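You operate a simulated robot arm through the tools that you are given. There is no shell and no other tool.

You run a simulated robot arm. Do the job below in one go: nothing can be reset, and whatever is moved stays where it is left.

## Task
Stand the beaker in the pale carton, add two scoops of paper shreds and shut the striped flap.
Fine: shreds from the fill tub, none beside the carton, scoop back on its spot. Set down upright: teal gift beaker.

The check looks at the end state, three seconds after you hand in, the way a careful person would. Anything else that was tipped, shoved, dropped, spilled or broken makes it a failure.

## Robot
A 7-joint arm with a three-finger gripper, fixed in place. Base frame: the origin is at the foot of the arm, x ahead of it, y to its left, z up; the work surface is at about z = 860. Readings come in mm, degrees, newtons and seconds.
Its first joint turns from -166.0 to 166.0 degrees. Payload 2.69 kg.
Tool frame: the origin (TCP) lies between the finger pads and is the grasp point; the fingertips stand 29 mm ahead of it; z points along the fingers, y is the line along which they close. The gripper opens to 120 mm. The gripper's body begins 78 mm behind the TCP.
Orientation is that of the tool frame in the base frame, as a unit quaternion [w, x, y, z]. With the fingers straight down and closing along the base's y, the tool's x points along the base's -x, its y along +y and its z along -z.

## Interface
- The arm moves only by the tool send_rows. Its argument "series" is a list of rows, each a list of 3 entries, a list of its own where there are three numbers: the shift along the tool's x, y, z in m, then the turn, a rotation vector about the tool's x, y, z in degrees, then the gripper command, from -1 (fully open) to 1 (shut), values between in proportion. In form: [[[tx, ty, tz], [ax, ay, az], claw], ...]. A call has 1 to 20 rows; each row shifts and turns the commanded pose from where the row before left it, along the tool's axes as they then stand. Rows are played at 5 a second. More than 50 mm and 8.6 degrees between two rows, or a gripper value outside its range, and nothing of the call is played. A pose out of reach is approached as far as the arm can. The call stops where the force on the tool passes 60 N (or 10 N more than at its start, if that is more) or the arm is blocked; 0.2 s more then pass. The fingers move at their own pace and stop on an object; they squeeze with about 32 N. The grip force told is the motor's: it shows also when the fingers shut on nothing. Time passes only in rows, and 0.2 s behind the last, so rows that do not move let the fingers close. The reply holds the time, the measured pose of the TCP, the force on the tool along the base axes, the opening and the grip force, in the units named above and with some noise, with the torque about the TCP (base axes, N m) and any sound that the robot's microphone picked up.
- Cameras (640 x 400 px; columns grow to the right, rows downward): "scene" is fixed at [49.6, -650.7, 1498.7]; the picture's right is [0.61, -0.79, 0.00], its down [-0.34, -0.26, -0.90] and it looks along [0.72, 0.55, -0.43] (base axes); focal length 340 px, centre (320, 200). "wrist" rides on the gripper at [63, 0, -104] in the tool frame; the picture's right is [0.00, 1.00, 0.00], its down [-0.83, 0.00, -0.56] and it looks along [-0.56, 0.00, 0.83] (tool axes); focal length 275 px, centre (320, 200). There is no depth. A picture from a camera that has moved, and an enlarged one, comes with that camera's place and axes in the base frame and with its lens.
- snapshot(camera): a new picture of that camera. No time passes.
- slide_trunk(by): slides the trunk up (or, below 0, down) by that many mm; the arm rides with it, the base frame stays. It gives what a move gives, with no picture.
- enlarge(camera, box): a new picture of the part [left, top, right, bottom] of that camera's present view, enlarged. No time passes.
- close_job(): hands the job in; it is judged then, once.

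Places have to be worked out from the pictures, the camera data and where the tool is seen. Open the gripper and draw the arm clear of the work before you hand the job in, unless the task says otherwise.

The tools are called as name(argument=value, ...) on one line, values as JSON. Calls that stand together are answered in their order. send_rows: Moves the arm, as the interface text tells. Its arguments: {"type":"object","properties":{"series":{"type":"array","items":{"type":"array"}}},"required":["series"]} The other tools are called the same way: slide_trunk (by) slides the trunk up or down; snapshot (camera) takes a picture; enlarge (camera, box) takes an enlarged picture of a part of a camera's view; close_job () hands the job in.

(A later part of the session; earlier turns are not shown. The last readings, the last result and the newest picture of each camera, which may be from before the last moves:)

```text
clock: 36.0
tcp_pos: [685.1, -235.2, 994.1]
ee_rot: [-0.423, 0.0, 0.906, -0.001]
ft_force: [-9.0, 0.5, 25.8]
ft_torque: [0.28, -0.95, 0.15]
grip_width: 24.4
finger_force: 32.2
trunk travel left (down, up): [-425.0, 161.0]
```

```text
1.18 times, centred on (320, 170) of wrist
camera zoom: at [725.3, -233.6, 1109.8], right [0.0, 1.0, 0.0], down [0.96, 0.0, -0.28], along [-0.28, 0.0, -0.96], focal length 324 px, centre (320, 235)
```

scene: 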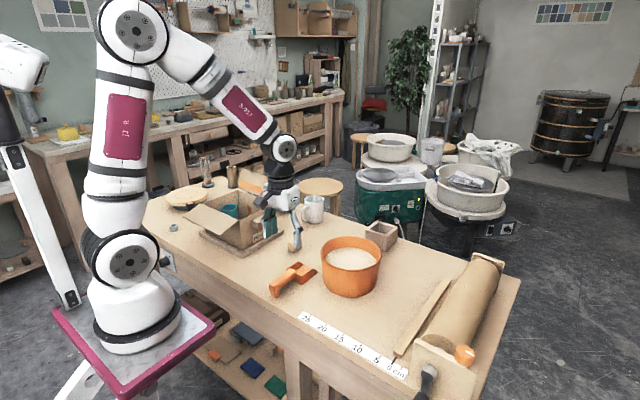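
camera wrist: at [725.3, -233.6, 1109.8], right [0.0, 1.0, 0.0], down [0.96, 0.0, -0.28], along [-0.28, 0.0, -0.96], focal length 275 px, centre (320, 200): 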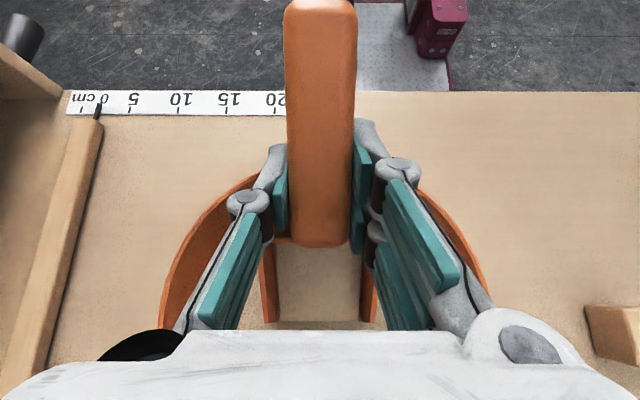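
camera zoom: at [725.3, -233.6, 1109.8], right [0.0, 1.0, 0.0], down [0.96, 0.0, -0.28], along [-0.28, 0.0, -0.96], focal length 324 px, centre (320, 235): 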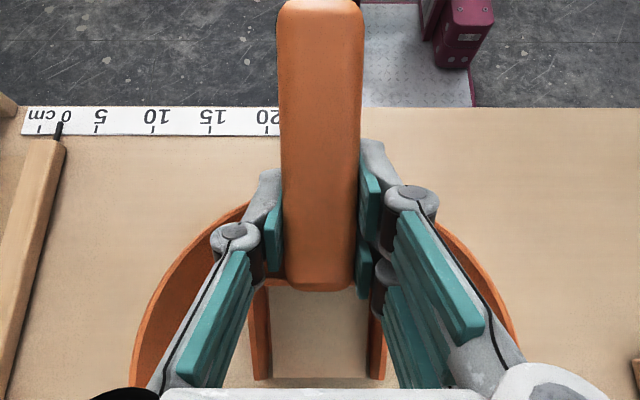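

The scoop has pivoted roughly 20° in the grip, and the bowl seems to hold shreds. I pause to see whether the resistance relaxes when I'm not moving.

send_rows(series=[[[0, 0, 0], [0, 0, 0], 1], [[0, 0, 0], [0, 0, 0], 1]])

enlarge(camera="scene", box=[315, 225, 385, 270])

```text
clock: 36.6
tcp_pos: [686.9, -233.7, 993.9]
ee_rot: [-0.422, 0.001, 0.906, 0.0]
ft_force: [-8.2, -0.7, 31.3]
ft_torque: [0.28, -1.31, 0.04]
grip_width: 24.3
finger_force: 31.9
trunk travel left (down, up): [-425.0, 161.0]
```

```text
8.89 times, centred on (350, 248) of scene
camera zoom: at [49.6, -650.7, 1498.7], right [0.61, -0.79, 0.0], down [-0.34, -0.26, -0.9], along [0.72, 0.55, -0.43], focal length 3027 px, centre (53, -222)
```

zoom: 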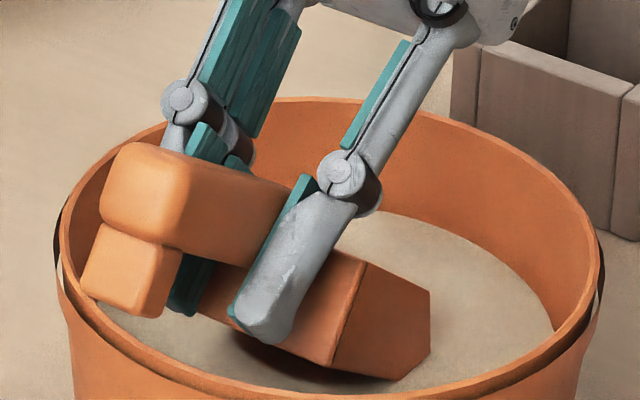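

The resistance is static at about 32 N, the tip is only 12–20 mm into the shreds, and the wrist view shows the bowl interior filled with beige. I level the scoop slowly by rotating back about the tool, then look again.

send_rows(series=[[[0, 0, 0], [0, -5, 0], 1], [[0, 0, 0], [0, -5, 0], 1], [[0, 0, 0], [0, -5, 0], 1], [[0, 0, 0], [0, 0, 0], 1]])

enlarge(camera="scene", box=[315, 215, 395, 270])

snapshot(camera="wrist")

```text
clock: 37.6
tcp_pos: [688.0, -234.2, 991.6]
ee_rot: [-0.3, 0.001, 0.954, 0.0]
ft_force: [1.0, -0.1, -0.7]
ft_torque: [0.0, 0.03, -0.02]
grip_width: 24.1
finger_force: 31.6
trunk travel left (down, up): [-425.0, 161.0]
```

```text
7.27 times, centred on (355, 242) of scene
camera zoom: at [49.6, -650.7, 1498.7], right [0.61, -0.79, 0.0], down [-0.34, -0.26, -0.9], along [0.72, 0.55, -0.43], focal length 2477 px, centre (66, -109)
```

zoom: 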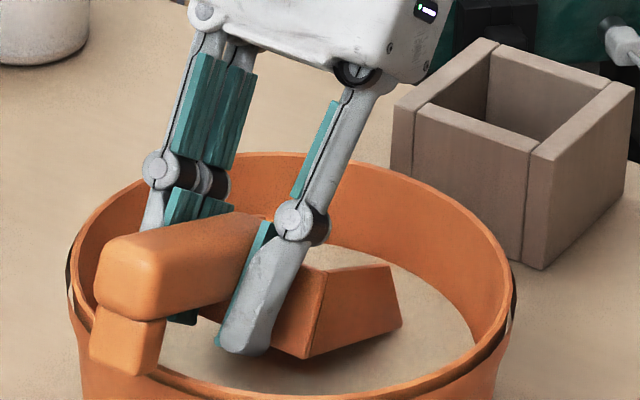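

```text
taken
camera wrist: at [695.6, -233.3, 1112.9], right [0.0, 1.0, 0.0], down [1.0, 0.0, -0.02], along [-0.02, 0.0, -1.0], focal length 275 px, centre (320, 200)
```

wrist: 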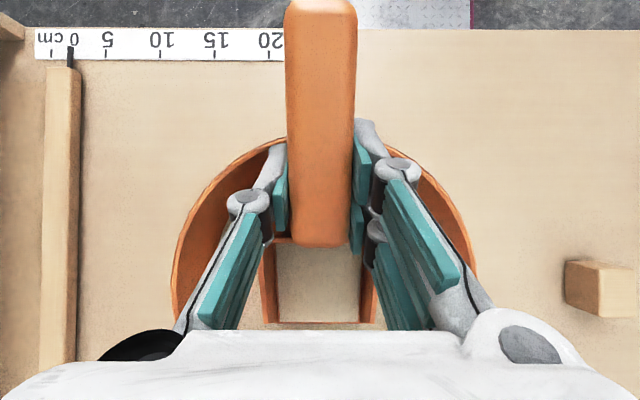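

The force is back to zero and the bowl shows a beige filling between its orange walls and tip edge. I zoom in to judge the load before leveling further.

enlarge(camera="wrist", box=[250, 230, 395, 335])

enlarge(camera="scene", box=[335, 235, 385, 270])

```text
3.81 times, centred on (322, 282) of wrist
camera zoom: at [695.6, -233.3, 1112.9], right [0.0, 1.0, 0.0], down [1.0, 0.0, -0.02], along [-0.02, 0.0, -1.0], focal length 1049 px, centre (310, -114)
```

zoom: 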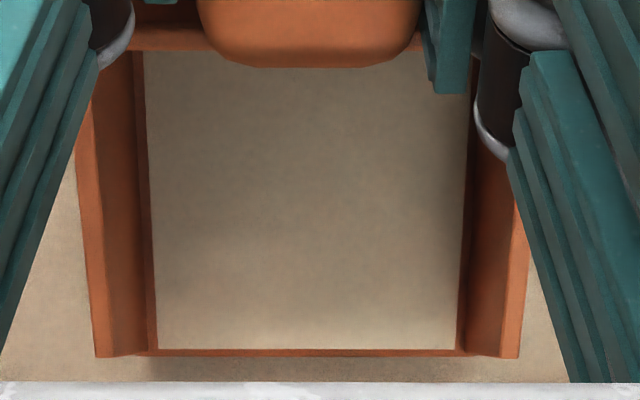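

```text
11.43 times, centred on (360, 252) of scene
camera zoom: at [49.6, -650.7, 1498.7], right [0.61, -0.79, 0.0], down [-0.34, -0.26, -0.9], along [0.72, 0.55, -0.43], focal length 3892 px, centre (-137, -400)
```

zoom: 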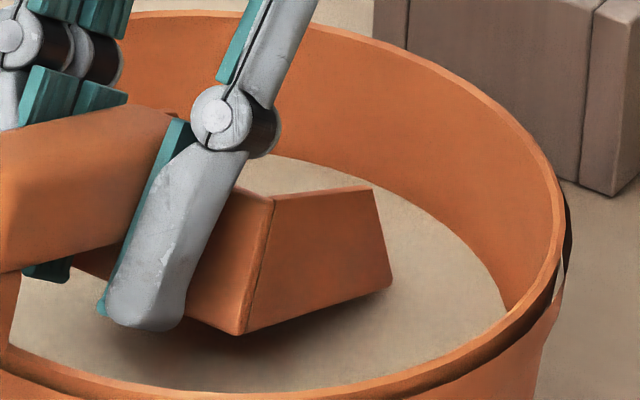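

By my estimate the scoop is pitched about 22° down, its tip just clear of the surface, with a flat load of shreds lying in it. I level the rest (22°) while rising out of the tub.

send_rows(series=[[[0.00287, 0, -0.0041], [0, -5.5, 0], 1], [[0.00246, 0, -0.00435], [0, -5.5, 0], 1], [[0.00203, 0, -0.00457], [0, -5.5, 0], 1], [[0.00159, 0, -0.00474], [0, -5.5, 0], 1], [[0.0018, 0, -0.0078], [0, 0, 0], 1], [[0.0034, 0, -0.0146], [0, 0, 0], 1], [[0.0034, 0, -0.0146], [0, 0, 0], 1], [[0.0034, 0, -0.0146], [0, 0, 0], 1], [[0.0018, 0, -0.0078], [0, 0, 0], 1], [[0, 0, 0], [0, 0, 0], 1]])

snapshot(camera="wrist")

enlarge(camera="scene", box=[300, 180, 400, 260])

enlarge(camera="wrist", box=[250, 220, 395, 335])

```text
clock: 39.8
tcp_pos: [687.4, -232.7, 1073.8]
ee_rot: [-0.113, 0.0, 0.994, 0.0]
ft_force: [0.0, -0.1, -0.9]
ft_torque: [0.0, 0.0, 0.0]
grip_width: 24.3
finger_force: 31.3
trunk travel left (down, up): [-425.0, 161.0]
```

```text
taken
camera wrist: at [650.1, -233.4, 1189.4], right [0.0, 1.0, 0.0], down [0.93, 0.0, 0.35], along [0.35, 0.0, -0.93], focal length 275 px, centre (320, 200)
```

wrist: 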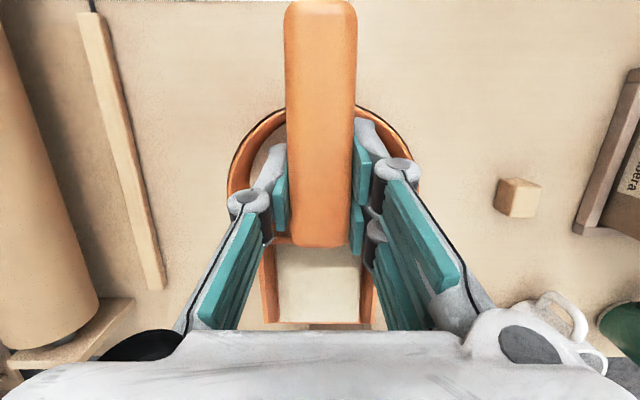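

```text
5.00 times, centred on (350, 220) of scene
camera zoom: at [49.6, -650.7, 1498.7], right [0.61, -0.79, 0.0], down [-0.34, -0.26, -0.9], along [0.72, 0.55, -0.43], focal length 1703 px, centre (170, 100)
```

zoom: 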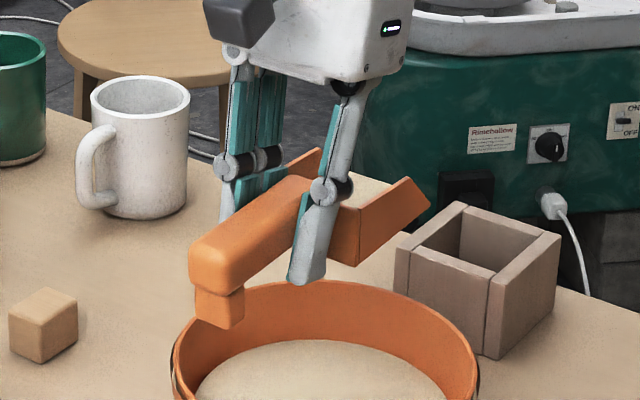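

```text
3.48 times, centred on (322, 278) of wrist
camera zoom: at [650.1, -233.4, 1189.4], right [0.0, 1.0, 0.0], down [0.93, 0.0, 0.35], along [0.35, 0.0, -0.93], focal length 958 px, centre (311, -70)
```

zoom: 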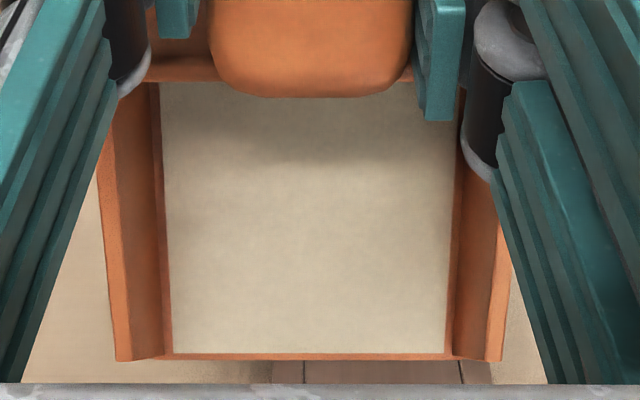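

The scoop is now out and roughly level, apparently with a load. I zoom closer to verify the amount and the leveling.

enlarge(camera="scene", box=[340, 205, 375, 230])

enlarge(camera="scene", box=[315, 225, 405, 305])

```text
16.00 times, centred on (358, 218) of scene
camera zoom: at [49.6, -650.7, 1498.7], right [0.61, -0.79, 0.0], down [-0.34, -0.26, -0.9], along [0.72, 0.55, -0.43], focal length 5448 px, centre (-280, -80)
```

zoom: 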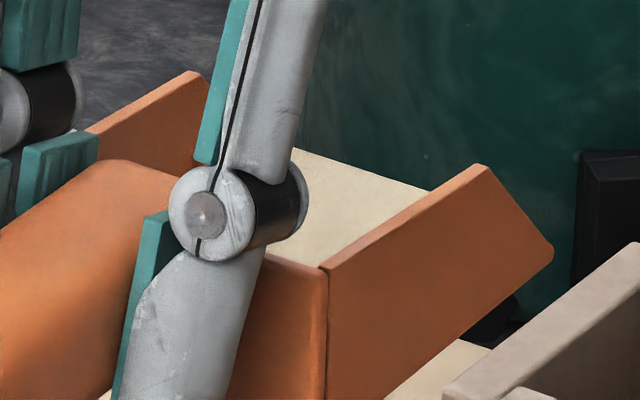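

```text
5.00 times, centred on (360, 265) of scene
camera zoom: at [49.6, -650.7, 1498.7], right [0.61, -0.79, 0.0], down [-0.34, -0.26, -0.9], along [0.72, 0.55, -0.43], focal length 1703 px, centre (120, -125)
```

zoom: 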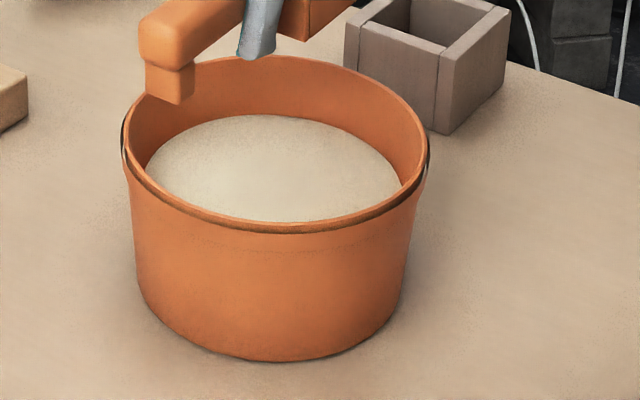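

The load is a thin layer of about 5 mm, because the tip met firm resistance near z 907. I want a fuller scoop, so I pitch the tip down about 19° and descend into the tub again, gently this time and watching the force.

send_rows(series=[[[0, 0, 0], [0, 6.33, 0], 1], [[0, 0, 0], [0, 6.33, 0], 1], [[0, 0, 0], [0, 6.33, 0], 1], [[-0.01166, 0, 0.01866], [0, 0, 0], 1], [[-0.01166, 0, 0.01866], [0, 0, 0], 1], [[-0.01166, 0, 0.01866], [0, 0, 0], 1], [[-0.01166, 0, 0.01866], [0, 0, 0], 1], [[0, 0, 0], [0, 0, 0], 1]])

enlarge(camera="scene", box=[315, 215, 395, 270])

```text
clock: 41.6
tcp_pos: [688.2, -232.2, 983.2]
ee_rot: [-0.275, 0.0, 0.961, 0.0]
ft_force: [-0.8, 0.7, -0.5]
ft_torque: [-0.03, 0.02, 0.04]
grip_width: 24.2
finger_force: 32.1
trunk travel left (down, up): [-425.0, 161.0]
```

```text
7.27 times, centred on (355, 242) of scene
camera zoom: at [49.6, -650.7, 1498.7], right [0.61, -0.79, 0.0], down [-0.34, -0.26, -0.9], along [0.72, 0.55, -0.43], focal length 2477 px, centre (66, -109)
```

zoom: 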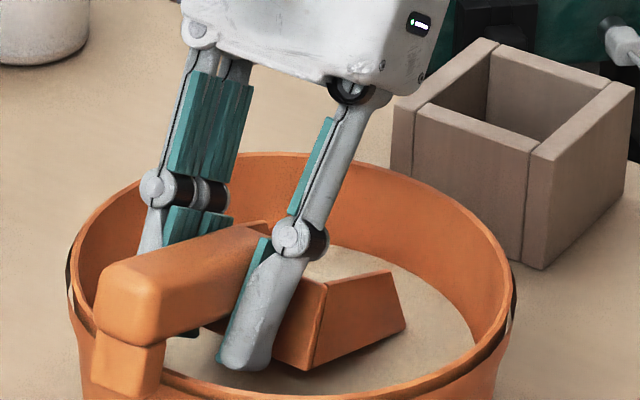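

The tip is about 6 mm above the shreds, pitched about 17°. I go down in 3 mm steps and read the force.

send_rows(series=[[[-0.00159, 0, 0.00254], [0, 0, 0], 1], [[-0.00159, 0, 0.00254], [0, 0, 0], 1], [[-0.00159, 0, 0.00254], [0, 0, 0], 1], [[0, 0, 0], [0, 0, 0], 1]])

send_rows(series=[[[-0.00159, 0, 0.00254], [0, 0, 0], 1], [[-0.00159, 0, 0.00254], [0, 0, 0], 1], [[0, 0, 0], [0, 0, 0], 1]])

```text
clock: 42.6
tcp_pos: [688.7, -232.9, 976.5]
ee_rot: [-0.275, 0.001, 0.962, 0.0]
ft_force: [3.6, -1.1, 17.8]
ft_torque: [0.3, 0.47, -0.02]
grip_width: 24.2
finger_force: 32.0
trunk travel left (down, up): [-425.0, 161.0]
```

```text
clock: 43.3
tcp_pos: [691.9, -234.0, 975.8]
ee_rot: [-0.272, 0.0, 0.962, -0.002]
ft_force: [4.8, 3.1, 20.0]
ft_torque: [0.36, 0.55, -0.12]
grip_width: 24.2
finger_force: 32.7
trunk travel left (down, up): [-425.0, 161.0]
stopped in row 3: the force on the tool passed its limit at 62 N (the readings are from after the stop); the commanded pose is now the measured one
```

The torque shows contact behind the TCP, at about x 657, y -216, so a finger is touching the tub's rim. I back straight up right away and check that the tub hasn't moved.

send_rows(series=[[[0.0053, 0, -0.00848], [0, 0, 0], 1], [[0.0106, 0, -0.01696], [0, 0, 0], 1], [[0.0106, 0, -0.01696], [0, 0, 0], 1], [[0, 0, 0], [0, 0, 0], 1]])

enlarge(camera="scene", box=[315, 215, 405, 305])

snapshot(camera="wrist")

```text
clock: 44.3
tcp_pos: [689.1, -231.9, 1020.9]
ee_rot: [-0.274, 0.0, 0.962, 0.0]
ft_force: [0.6, -0.3, -0.5]
ft_torque: [-0.01, 0.01, 0.0]
grip_width: 24.3
finger_force: 32.0
trunk travel left (down, up): [-425.0, 161.0]
```

```text
4.44 times, centred on (360, 260) of scene
camera zoom: at [49.6, -650.7, 1498.7], right [0.61, -0.79, 0.0], down [-0.34, -0.26, -0.9], along [0.72, 0.55, -0.43], focal length 1513 px, centre (142, -67)
```

zoom: 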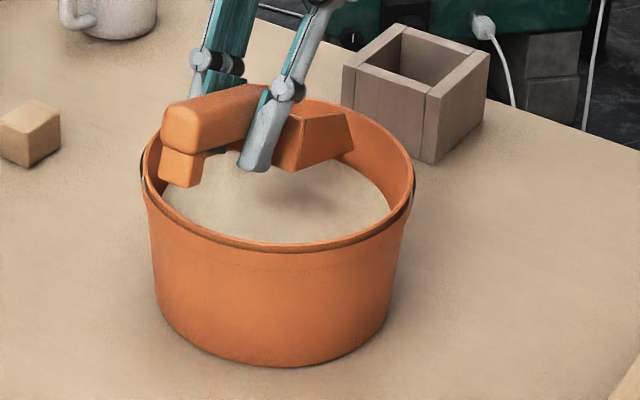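

```text
taken
camera wrist: at [690.5, -232.5, 1143.7], right [0.0, 1.0, 0.0], down [1.0, 0.0, 0.03], along [0.03, 0.0, -1.0], focal length 275 px, centre (320, 200)
```

wrist: 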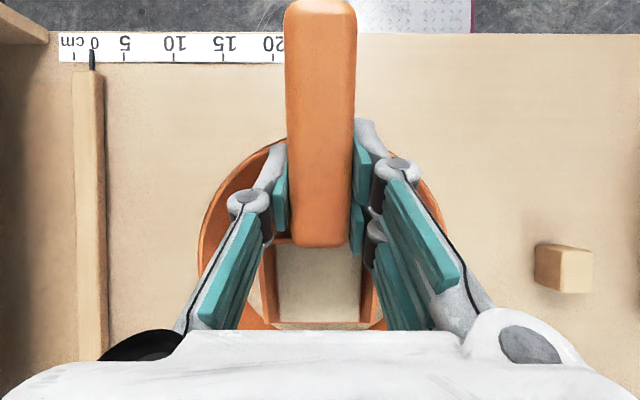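

The tub looks unmoved (its rim centre is in the same place in both views). A finger edge limits how flat I can go low down. Instead I'll do a proper scooping sweep: tip down about 38° at the near side, then drag it forward through the top layer. I position for that first.

send_rows(series=[[[0.00567, 0, 0.00791], [0, 6, 0], 1], [[0.00481, 0, 0.00846], [0, 6, 0], 1], [[0.0039, 0, 0.00891], [0, 6, 0], 1], [[0, 0, 0], [0, 0, 0], 1]])

enlarge(camera="scene", box=[315, 215, 395, 270])

enlarge(camera="wrist", box=[180, 100, 460, 335])

```text
clock: 45.3
tcp_pos: [662.0, -232.7, 1011.1]
ee_rot: [-0.421, 0.0, 0.907, -0.002]
ft_force: [0.1, 0.4, -0.5]
ft_torque: [0.03, 0.01, 0.02]
grip_width: 24.0
finger_force: 32.4
trunk travel left (down, up): [-425.0, 161.0]
```

```text
7.27 times, centred on (355, 242) of scene
camera zoom: at [49.6, -650.7, 1498.7], right [0.61, -0.79, 0.0], down [-0.34, -0.26, -0.9], along [0.72, 0.55, -0.43], focal length 2477 px, centre (66, -109)
```

zoom: 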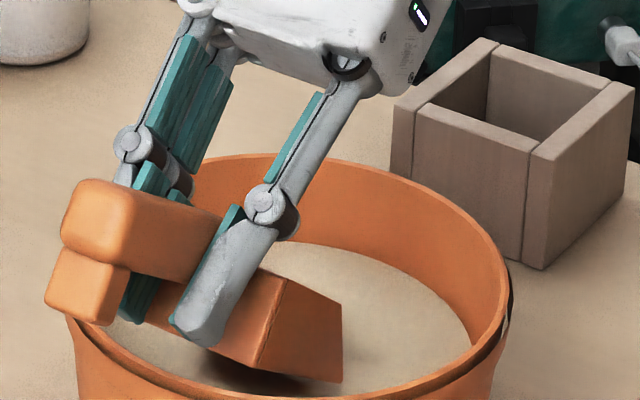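

```text
1.70 times, centred on (320, 218) of wrist
camera zoom: at [700.5, -233.4, 1126.3], right [0.0, 1.0, 0.0], down [0.96, 0.0, -0.28], along [-0.28, 0.0, -0.96], focal length 469 px, centre (320, 170)
```

zoom: 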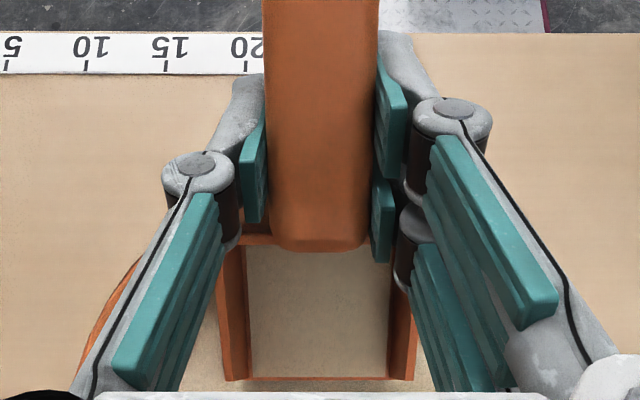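

The content stays put at about 35° pitch. I ease the tip into the top layer, moving forward and down at the same time, and check the force.

send_rows(series=[[[-0.0105, 0, -0.00163], [0, 0, 0], 1], [[-0.00845, 0, -0.00074], [0, 0, 0], 1], [[0, 0, 0], [0, 0, 0], 1]])

send_rows(series=[[[-0.00436, 0, -0.00287], [0, -1, 0], 1], [[-0.00441, 0, -0.00279], [0, -1, 0], 1], [[-0.00446, 0, -0.00271], [0, -1, 0], 1], [[0, 0, 0], [0, 0, 0], 1]])

enlarge(camera="scene", box=[315, 215, 395, 270])

```text
clock: 46.1
tcp_pos: [677.4, -233.0, 997.3]
ee_rot: [-0.421, 0.0, 0.907, -0.001]
ft_force: [0.6, -0.4, 0.2]
ft_torque: [0.01, 0.01, 0.07]
grip_width: 24.0
finger_force: 31.9
trunk travel left (down, up): [-425.0, 161.0]
```

```text
clock: 47.1
tcp_pos: [690.9, -233.1, 993.9]
ee_rot: [-0.397, 0.0, 0.918, -0.002]
ft_force: [-0.4, 0.0, -1.0]
ft_torque: [0.01, -0.02, 0.02]
grip_width: 24.0
finger_force: 31.9
trunk travel left (down, up): [-425.0, 161.0]
```

```text
7.27 times, centred on (355, 242) of scene
camera zoom: at [49.6, -650.7, 1498.7], right [0.61, -0.79, 0.0], down [-0.34, -0.26, -0.9], along [0.72, 0.55, -0.43], focal length 2477 px, centre (66, -109)
```

zoom: 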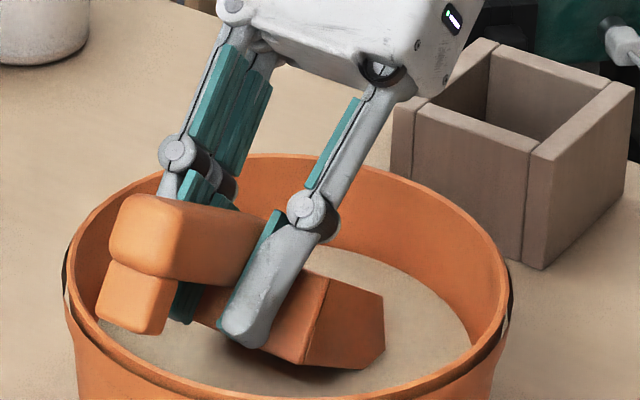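

No resistance so far, and the tip looks a little submerged. I go 4 mm deeper here to feel for the firm level.

send_rows(series=[[[-0.0015, 0, 0.0014], [0, 0, 0], 1], [[-0.0015, 0, 0.0014], [0, 0, 0], 1], [[0, 0, 0], [0, 0, 0], 1]])

send_rows(series=[[[-0.0015, 0, 0.0014], [0, 0, 0], 1], [[-0.0015, 0, 0.0014], [0, 0, 0], 1], [[0, 0, 0], [0, 0, 0], 1]])

```text
clock: 47.9
tcp_pos: [691.3, -233.1, 990.7]
ee_rot: [-0.397, 0.001, 0.918, -0.001]
ft_force: [-1.0, 0.3, 13.9]
ft_torque: [0.09, -0.91, -0.01]
grip_width: 24.0
finger_force: 31.9
trunk travel left (down, up): [-425.0, 161.0]
```

```text
clock: 48.7
tcp_pos: [689.2, -233.4, 987.5]
ee_rot: [-0.397, 0.001, 0.918, 0.0]
ft_force: [-10.9, 1.8, 36.9]
ft_torque: [0.65, -1.78, 0.32]
grip_width: 24.1
finger_force: 32.1
trunk travel left (down, up): [-425.0, 161.0]
```

A stiff floor is felt with the tip near z 908, so the loose layer is only about 10–12 mm deep. I back up 7 mm and then sweep forward slowly through the layer.

send_rows(series=[[[0.0051, 0, -0.0048], [0, 0, 0], 1], [[0, 0, 0], [0, 0, 0], 1]])

send_rows(series=[[[-0.00347, 0, -0.0036], [0, -1, 0], 1], [[-0.00354, 0, -0.00354], [0, -1, 0], 1], [[-0.0036, 0, -0.00347], [0, -1, 0], 1], [[-0.00366, 0, -0.00341], [0, -1, 0], 1], [[0, 0, 0], [0, 0, 0], 1]])

enlarge(camera="scene", box=[315, 215, 395, 270])

enlarge(camera="wrist", box=[180, 100, 460, 335])

```text
clock: 49.3
tcp_pos: [692.6, -232.3, 990.3]
ee_rot: [-0.397, 0.0, 0.918, -0.001]
ft_force: [-0.3, 0.2, -0.7]
ft_torque: [0.03, 0.0, 0.03]
grip_width: 24.2
finger_force: 32.0
trunk travel left (down, up): [-425.0, 161.0]
```

```text
clock: 50.5
tcp_pos: [711.3, -233.9, 991.3]
ee_rot: [-0.365, 0.001, 0.931, 0.0]
ft_force: [0.8, 0.4, -1.4]
ft_torque: [0.01, 0.03, 0.01]
grip_width: 24.2
finger_force: 31.7
trunk travel left (down, up): [-425.0, 161.0]
```

```text
7.27 times, centred on (355, 242) of scene
camera zoom: at [49.6, -650.7, 1498.7], right [0.61, -0.79, 0.0], down [-0.34, -0.26, -0.9], along [0.72, 0.55, -0.43], focal length 2477 px, centre (66, -109)
```

zoom: 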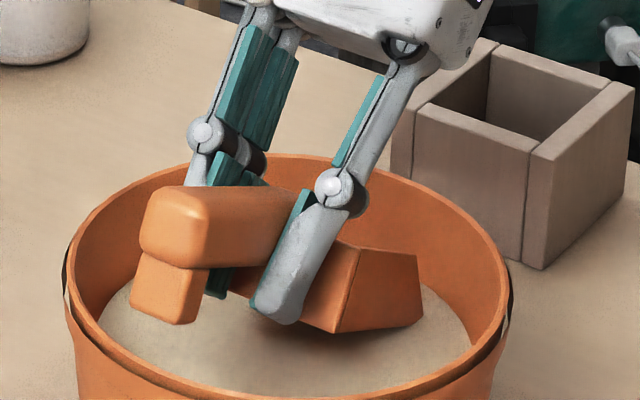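

```text
1.70 times, centred on (320, 218) of wrist
camera zoom: at [736.3, -233.1, 1111.6], right [0.0, 1.0, 0.0], down [0.99, 0.0, -0.16], along [-0.16, 0.0, -0.99], focal length 469 px, centre (320, 170)
```

zoom: 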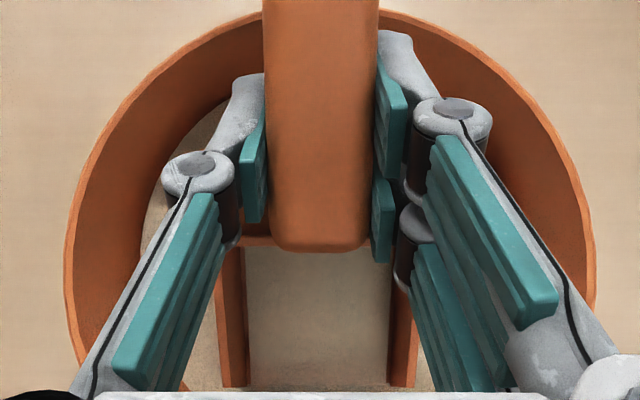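

The scoop has pivoted a bit more in the grip (about 18° now), and the tip is just leaving the layer. I level it and rise out to measure the load.

send_rows(series=[[[0.0058, 0, -0.0001], [0, -5, 0], 1], [[0.00577, 0, -0.00057], [0, -5, 0], 1], [[0.0057, 0, -0.00107], [0, -5, 0], 1], [[0.00559, 0, -0.00156], [0, -5, 0], 1], [[0.00543, 0, -0.00204], [0, -5, 0], 1], [[0.0062, 0, -0.019], [0, 0, 0], 1], [[0.0062, 0, -0.019], [0, 0, 0], 1], [[0.0062, 0, -0.019], [0, 0, 0], 1], [[0, 0, 0], [0, 0, 0], 1]])

enlarge(camera="scene", box=[335, 200, 380, 232])

enlarge(camera="wrist", box=[250, 220, 395, 335])

```text
clock: 52.5
tcp_pos: [690.8, -233.1, 1071.2]
ee_rot: [-0.154, -0.001, 0.988, -0.001]
ft_force: [0.5, 0.1, 0.3]
ft_torque: [-0.02, 0.0, -0.03]
grip_width: 24.3
finger_force: 32.2
trunk travel left (down, up): [-425.0, 161.0]
```

```text
12.50 times, centred on (358, 216) of scene
camera zoom: at [49.6, -650.7, 1498.7], right [0.61, -0.79, 0.0], down [-0.34, -0.26, -0.9], along [0.72, 0.55, -0.43], focal length 4257 px, centre (-149, 0)
```

zoom: 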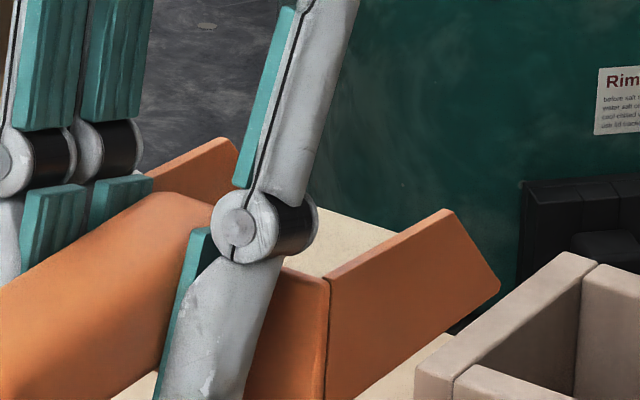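

```text
3.48 times, centred on (322, 278) of wrist
camera zoom: at [662.6, -232.3, 1190.3], right [0.0, 1.0, 0.0], down [0.96, 0.0, 0.28], along [0.28, 0.0, -0.96], focal length 958 px, centre (311, -70)
```

zoom: 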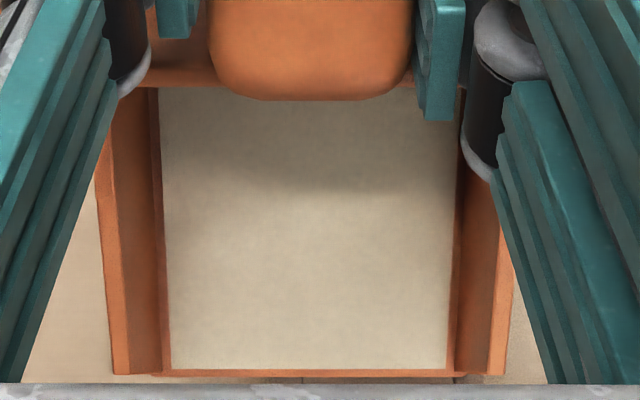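

The load looks about the same: a thin, even layer. I'll try one clean forward sweep with the tip kept about 8 mm under the surface along its whole length, first pitching and descending at the near side.

send_rows(series=[[[0.00138, 0, 0.01096], [0, 6.75, 0], 1], [[8e-05, 0, 0.01105], [0, 6.75, 0], 1], [[-0.0012, 0, 0.01098], [0, 6.75, 0], 1], [[-0.0025, 0, 0.01076], [0, 6.75, 0], 1], [[-0.0108, 0, 0.0108], [0, 0, 0], 1], [[-0.0108, 0, 0.0108], [0, 0, 0], 1], [[-0.0095, 0, 0.0095], [0, 0, 0], 1], [[0, 0, 0], [0, 0, 0], 1]])

enlarge(camera="scene", box=[315, 215, 395, 270])

```text
clock: 54.3
tcp_pos: [671.6, -233.4, 989.2]
ee_rot: [-0.381, 0.001, 0.924, 0.0]
ft_force: [0.8, -0.4, -0.7]
ft_torque: [-0.01, -0.03, 0.04]
grip_width: 24.5
finger_force: 32.3
trunk travel left (down, up): [-425.0, 161.0]
```

```text
7.27 times, centred on (355, 242) of scene
camera zoom: at [49.6, -650.7, 1498.7], right [0.61, -0.79, 0.0], down [-0.34, -0.26, -0.9], along [0.72, 0.55, -0.43], focal length 2477 px, centre (66, -109)
```

zoom: 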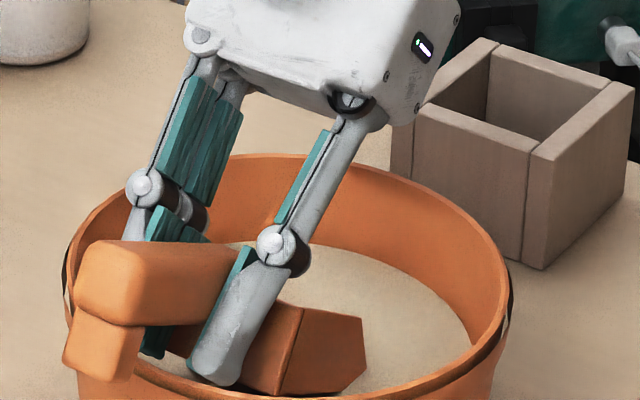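

The tip is slightly submerged. I sweep forward with a further 3 mm descent at the start.

send_rows(series=[[[-0.00474, 0, -0.00262], [0, 0, 0], 1], [[-0.00474, 0, -0.00262], [0, 0, 0], 1], [[-0.00368, 0, -0.00368], [0, 0, 0], 1], [[-0.00368, 0, -0.00368], [0, 0, 0], 1], [[0, 0, 0], [0, 0, 0], 1]])

enlarge(camera="scene", box=[315, 215, 395, 270])

send_rows(series=[[[-0.00368, 0, -0.00368], [0, 0, 0], 1], [[-0.00368, 0, -0.00368], [0, 0, 0], 1], [[-0.00368, 0, -0.00368], [0, 0, 0], 1], [[-0.00368, 0, -0.00368], [0, 0, 0], 1], [[0, 0, 0], [0, 0, 0], 1]])

enlarge(camera="scene", box=[315, 215, 395, 270])

```text
clock: 55.5
tcp_pos: [692.2, -234.4, 986.1]
ee_rot: [-0.381, 0.0, 0.925, -0.001]
ft_force: [-2.5, -0.8, 9.6]
ft_torque: [0.1, -0.55, -0.02]
grip_width: 24.5
finger_force: 32.1
trunk travel left (down, up): [-425.0, 161.0]
```

```text
7.27 times, centred on (355, 242) of scene
camera zoom: at [49.6, -650.7, 1498.7], right [0.61, -0.79, 0.0], down [-0.34, -0.26, -0.9], along [0.72, 0.55, -0.43], focal length 2477 px, centre (66, -109)
```

zoom: 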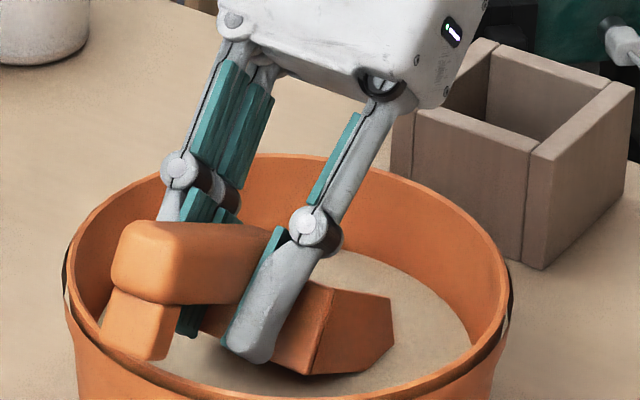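

```text
clock: 56.7
tcp_pos: [714.6, -232.7, 986.1]
ee_rot: [-0.381, 0.0, 0.925, -0.001]
ft_force: [-3.1, -1.5, 8.6]
ft_torque: [0.06, -0.51, -0.07]
grip_width: 24.3
finger_force: 32.2
trunk travel left (down, up): [-425.0, 161.0]
```

```text
7.27 times, centred on (355, 242) of scene
camera zoom: at [49.6, -650.7, 1498.7], right [0.61, -0.79, 0.0], down [-0.34, -0.26, -0.9], along [0.72, 0.55, -0.43], focal length 2477 px, centre (66, -109)
```

zoom: 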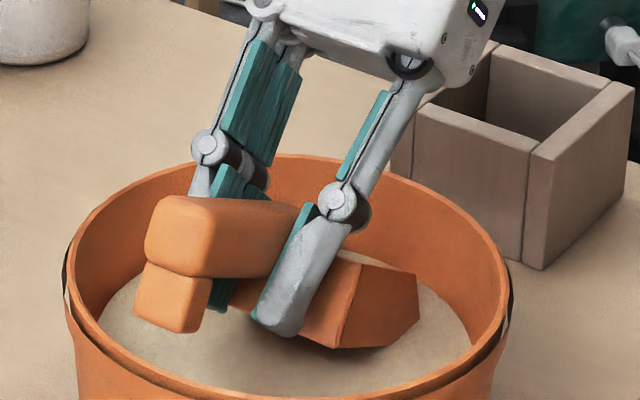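

The tip slid along the firm base with only light drag, so the sweep was as deep as it can go. I level out, retreating and rising as before, and measure the load again.

send_rows(series=[[[0.00714, 0, 0.00035], [0, -5.5, 0], 1], [[0.00714, 0, -0.00033], [0, -5.5, 0], 1], [[0.00708, 0, -0.00102], [0, -5.5, 0], 1], [[0.00695, 0, -0.00169], [0, -5.5, 0], 1], [[0.00675, 0, -0.00235], [0, -5.5, 0], 1], [[0.006, 0, -0.0191], [0, 0, 0], 1], [[0.006, 0, -0.0191], [0, 0, 0], 1], [[0.006, 0, -0.0191], [0, 0, 0], 1], [[0, 0, 0], [0, 0, 0], 1]])

enlarge(camera="scene", box=[335, 200, 380, 232])

enlarge(camera="wrist", box=[250, 220, 395, 335])

enlarge(camera="scene", box=[300, 190, 410, 310])

```text
clock: 58.7
tcp_pos: [685.6, -233.9, 1070.6]
ee_rot: [-0.151, 0.0, 0.989, -0.001]
ft_force: [-0.2, 0.0, -0.3]
ft_torque: [-0.01, -0.02, 0.05]
grip_width: 24.3
finger_force: 31.5
trunk travel left (down, up): [-425.0, 161.0]
```

```text
12.50 times, centred on (358, 216) of scene
camera zoom: at [49.6, -650.7, 1498.7], right [0.61, -0.79, 0.0], down [-0.34, -0.26, -0.9], along [0.72, 0.55, -0.43], focal length 4257 px, centre (-149, 0)
```

zoom: 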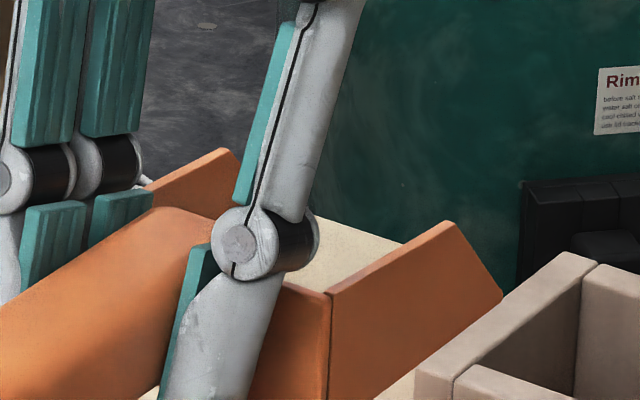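

```text
3.48 times, centred on (322, 278) of wrist
camera zoom: at [658.5, -234.6, 1188.5], right [0.0, 1.0, 0.0], down [0.96, 0.0, 0.28], along [0.28, 0.0, -0.96], focal length 958 px, centre (311, -70)
```

zoom: 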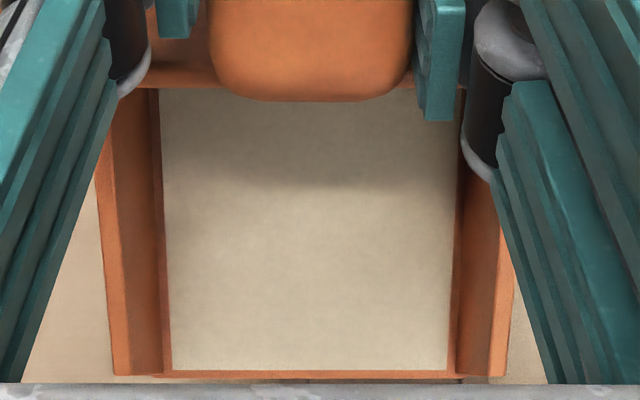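

```text
3.33 times, centred on (355, 250) of scene
camera zoom: at [49.6, -650.7, 1498.7], right [0.61, -0.79, 0.0], down [-0.34, -0.26, -0.9], along [0.72, 0.55, -0.43], focal length 1135 px, centre (203, 33)
```

zoom: 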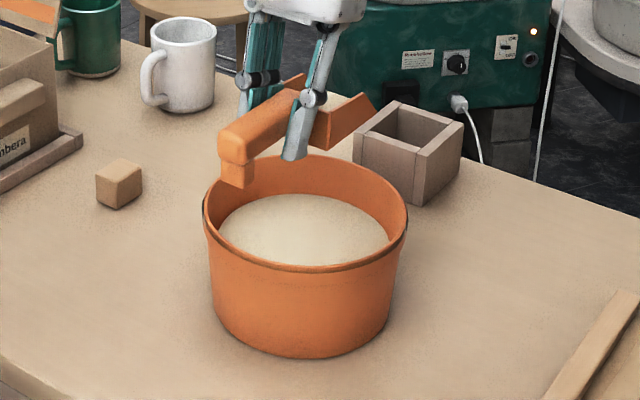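

The load is unchanged by the deeper sweep, so it looks like what this scoop takes up. The tub rim and table are clean. I now carry it level to the carton, aiming the tip at the free half beside the beaker.

send_rows(series=[[[0.0012, 0.007, 0.0003], [0, 0, 0], 1], [[0.0024, 0.0139, 0.0006], [0, 0, 0], 1], [[0.0048, 0.0278, 0.0012], [0, 0, 0], 1], [[0.0048, 0.0278, 0.0012], [0, 0, 0], 1], [[0.0048, 0.0278, 0.0012], [0, 0, 0], 1], [[0.0048, 0.0278, 0.0012], [0, 0, 0], 1], [[0.0048, 0.0278, 0.0012], [0, 0, 0], 1], [[0.0048, 0.0278, 0.0012], [0, 0, 0], 1], [[0.0048, 0.0278, 0.0012], [0, 0, 0], 1], [[0.0048, 0.0278, 0.0012], [0, 0, 0], 1], [[0.0048, 0.0278, 0.0012], [0, 0, 0], 1], [[0.0048, 0.0278, 0.0012], [0, 0, 0], 1], [[0.0048, 0.0278, 0.0012], [0, 0, 0], 1], [[0.0048, 0.0278, 0.0012], [0, 0, 0], 1], [[0.0048, 0.0278, 0.0012], [0, 0, 0], 1], [[0.0048, 0.0278, 0.0012], [0, 0, 0], 1], [[0.0024, 0.0139, 0.0006], [0, 0, 0], 1], [[0.0012, 0.007, 0.0003], [0, 0, 0], 1], [[0, 0, 0], [0, 0, 0], 1]])

snapshot(camera="wrist")

enlarge(camera="scene", box=[160, 110, 320, 260])

snapshot(camera="scene")

```text
clock: 62.7
tcp_pos: [610.9, 195.9, 1071.1]
ee_rot: [-0.151, 0.0, 0.989, -0.001]
ft_force: [0.3, 0.0, -0.4]
ft_torque: [0.01, 0.02, -0.01]
grip_width: 24.5
finger_force: 32.7
trunk travel left (down, up): [-425.0, 161.0]
```

```text
taken
camera wrist: at [581.6, 197.0, 1190.5], right [0.0, 1.0, 0.0], down [0.96, 0.0, 0.28], along [0.28, 0.0, -0.96], focal length 275 px, centre (320, 200)
```

wrist: 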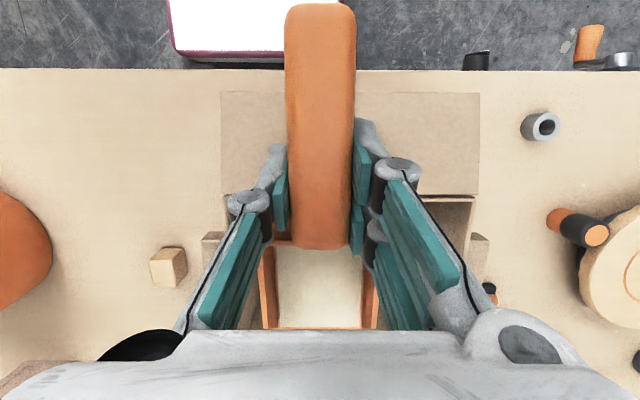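

```text
2.67 times, centred on (240, 185) of scene
camera zoom: at [49.6, -650.7, 1498.7], right [0.61, -0.79, 0.0], down [-0.34, -0.26, -0.9], along [0.72, 0.55, -0.43], focal length 908 px, centre (533, 240)
```

zoom: 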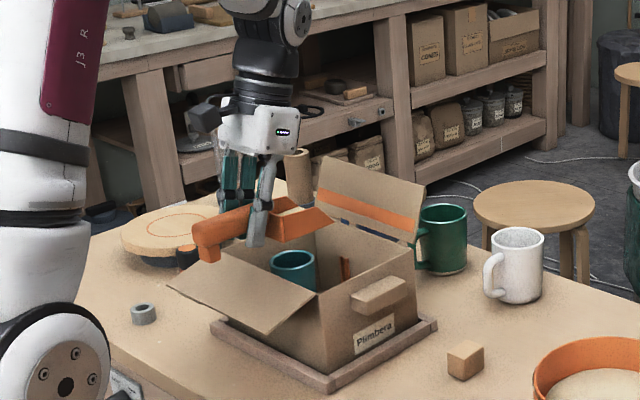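

```text
taken
```

scene: 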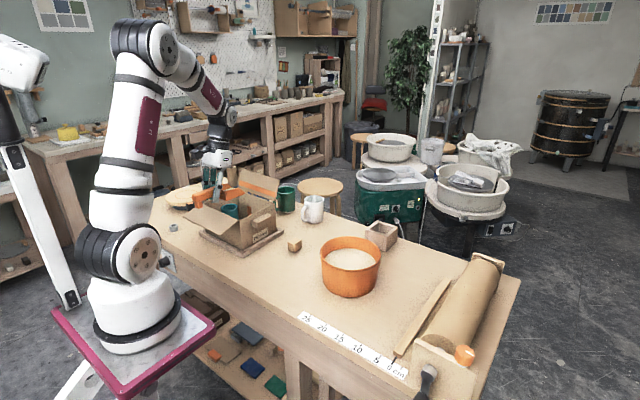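

The carry went cleanly with the load still in place. I shift 13 mm toward -y to stay clear of the beaker, then start pitching the tip down over the carton, holding the tip at about (706, 183).

send_rows(series=[[[0, -0.0065, 0], [0, 0, 0], 1], [[0, -0.0065, 0], [0, 0, 0], 1], [[-0.0026, 0, -0.00208], [0, 5, 0], 1], [[-0.00311, 0, -0.00216], [0, 5, 0], 1], [[-0.00376, 0, -0.00252], [0, 5, 0], 1], [[-0.00416, 0, -0.00277], [0, 5, 0], 1], [[-0.00476, 0, -0.00315], [0, 5, 0], 1], [[-0.00518, 0, -0.00353], [0, 5, 0], 1], [[-0.00489, 0, -0.00474], [0, 5, 0], 1], [[-0.00367, 0, -0.00626], [0, 5, 0], 1], [[0, 0, 0], [0, 0, 0], 1]])

snapshot(camera="wrist")

enlarge(camera="scene", box=[180, 120, 310, 250])

```text
clock: 65.1
tcp_pos: [651.4, 184.5, 1074.4]
ee_rot: [-0.48, 0.001, 0.877, 0.0]
ft_force: [-1.0, 0.6, -1.9]
ft_torque: [-0.01, -0.01, 0.03]
grip_width: 24.3
finger_force: 32.0
trunk travel left (down, up): [-425.0, 161.0]
```

```text
taken
camera wrist: at [705.8, 184.6, 1184.0], right [0.0, 1.0, 0.0], down [0.92, 0.0, -0.4], along [-0.4, 0.0, -0.92], focal length 275 px, centre (320, 200)
```

wrist: 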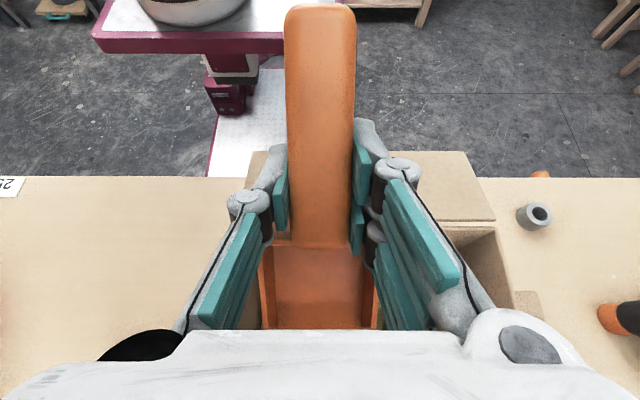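

```text
3.08 times, centred on (245, 185) of scene
camera zoom: at [49.6, -650.7, 1498.7], right [0.61, -0.79, 0.0], down [-0.34, -0.26, -0.9], along [0.72, 0.55, -0.43], focal length 1048 px, centre (551, 246)
```

zoom: 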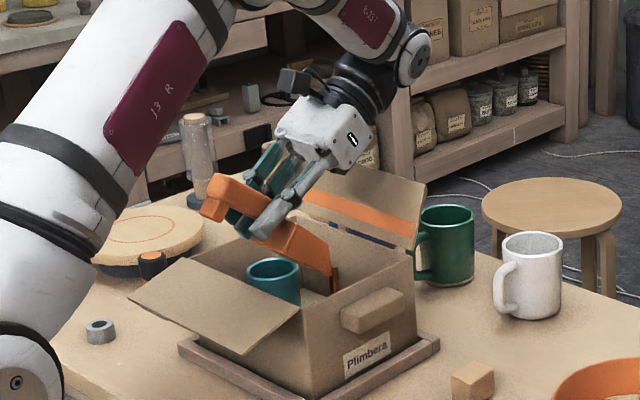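

The bowl now shows bare orange, so the load has poured. I zoom into the carton and around it to see where it went.

enlarge(camera="scene", box=[215, 190, 285, 240])

enlarge(camera="wrist", box=[240, 220, 400, 335])

```text
8.00 times, centred on (250, 215) of scene
camera zoom: at [49.6, -650.7, 1498.7], right [0.61, -0.79, 0.0], down [-0.34, -0.26, -0.9], along [0.72, 0.55, -0.43], focal length 2724 px, centre (880, 80)
```

zoom: 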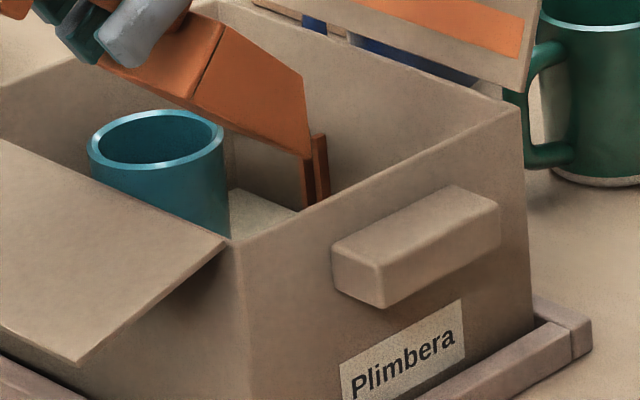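

```text
3.48 times, centred on (320, 278) of wrist
camera zoom: at [705.8, 184.6, 1184.0], right [0.0, 1.0, 0.0], down [0.92, 0.0, -0.4], along [-0.4, 0.0, -0.92], focal length 958 px, centre (320, -70)
```

zoom: 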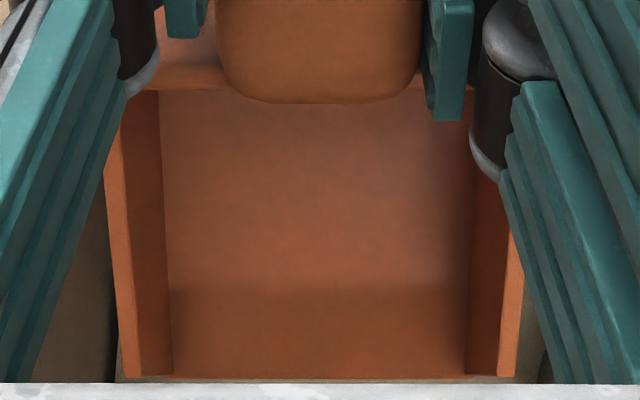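

The scoop is empty, and a pale layer of shreds lies in the carton beside the beaker with nothing outside. I level the scoop and return above the tub for the second scoop.

send_rows(series=[[[0.0052, 0, 0.0026], [0, -6.67, 0], 1], [[0.0055, 0, 0.002], [0, -6.67, 0], 1], [[0.0057, 0, 0.0013], [0, -6.67, 0], 1], [[0.0058, 0, 0.00067], [0, -6.67, 0], 1], [[0.0058, 0, 0], [0, -6.67, 0], 1], [[0.0058, 0, -0.0007], [0, -6.67, 0], 1], [[-0.0035, -0.0208, -0.0003], [0, 0, 0], 1], [[-0.00697, -0.04165, -0.00052], [0, 0, 0], 1], [[-0.00697, -0.04165, -0.00052], [0, 0, 0], 1], [[-0.00697, -0.04165, -0.00052], [0, 0, 0], 1], [[-0.00697, -0.04165, -0.00052], [0, 0, 0], 1], [[-0.00697, -0.04165, -0.00052], [0, 0, 0], 1], [[-0.00697, -0.04165, -0.00052], [0, 0, 0], 1], [[-0.00697, -0.04165, -0.00052], [0, 0, 0], 1], [[-0.00697, -0.04165, -0.00052], [0, 0, 0], 1], [[-0.00697, -0.04165, -0.00052], [0, 0, 0], 1], [[-0.0035, -0.0208, -0.0003], [0, 0, 0], 1], [[0, 0, 0], [0, 0, 0], 1]])

snapshot(camera="wrist")

enlarge(camera="scene", box=[190, 170, 400, 310])

enlarge(camera="scene", box=[200, 180, 290, 240])

```text
clock: 68.9
tcp_pos: [691.1, -228.1, 1078.0]
ee_rot: [-0.15, -0.001, 0.989, -0.001]
ft_force: [-0.6, -0.6, 0.1]
ft_torque: [-0.02, -0.01, 0.01]
grip_width: 24.3
finger_force: 32.5
trunk travel left (down, up): [-425.0, 161.0]
```

```text
taken
camera wrist: at [661.7, -229.2, 1196.9], right [0.0, 1.0, 0.0], down [0.96, 0.0, 0.28], along [0.28, 0.0, -0.96], focal length 275 px, centre (320, 200)
```

wrist: 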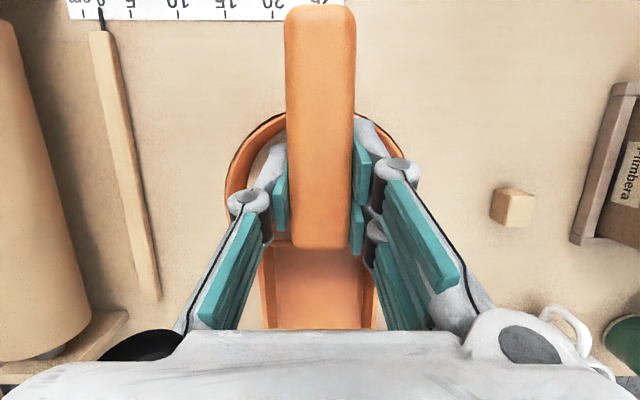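

```text
2.86 times, centred on (295, 240) of scene
camera zoom: at [49.6, -650.7, 1498.7], right [0.61, -0.79, 0.0], down [-0.34, -0.26, -0.9], along [0.72, 0.55, -0.43], focal length 973 px, centre (391, 86)
```

zoom: 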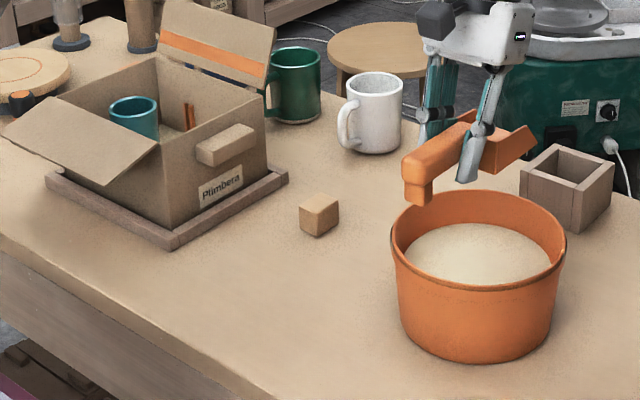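

```text
6.67 times, centred on (245, 210) of scene
camera zoom: at [49.6, -650.7, 1498.7], right [0.61, -0.79, 0.0], down [-0.34, -0.26, -0.9], along [0.72, 0.55, -0.43], focal length 2270 px, centre (820, 133)
```

zoom: 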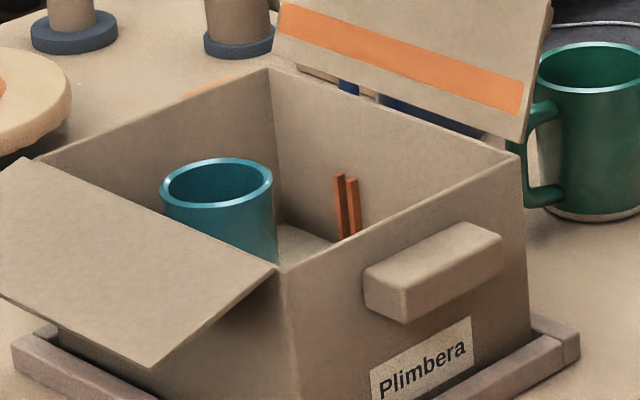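

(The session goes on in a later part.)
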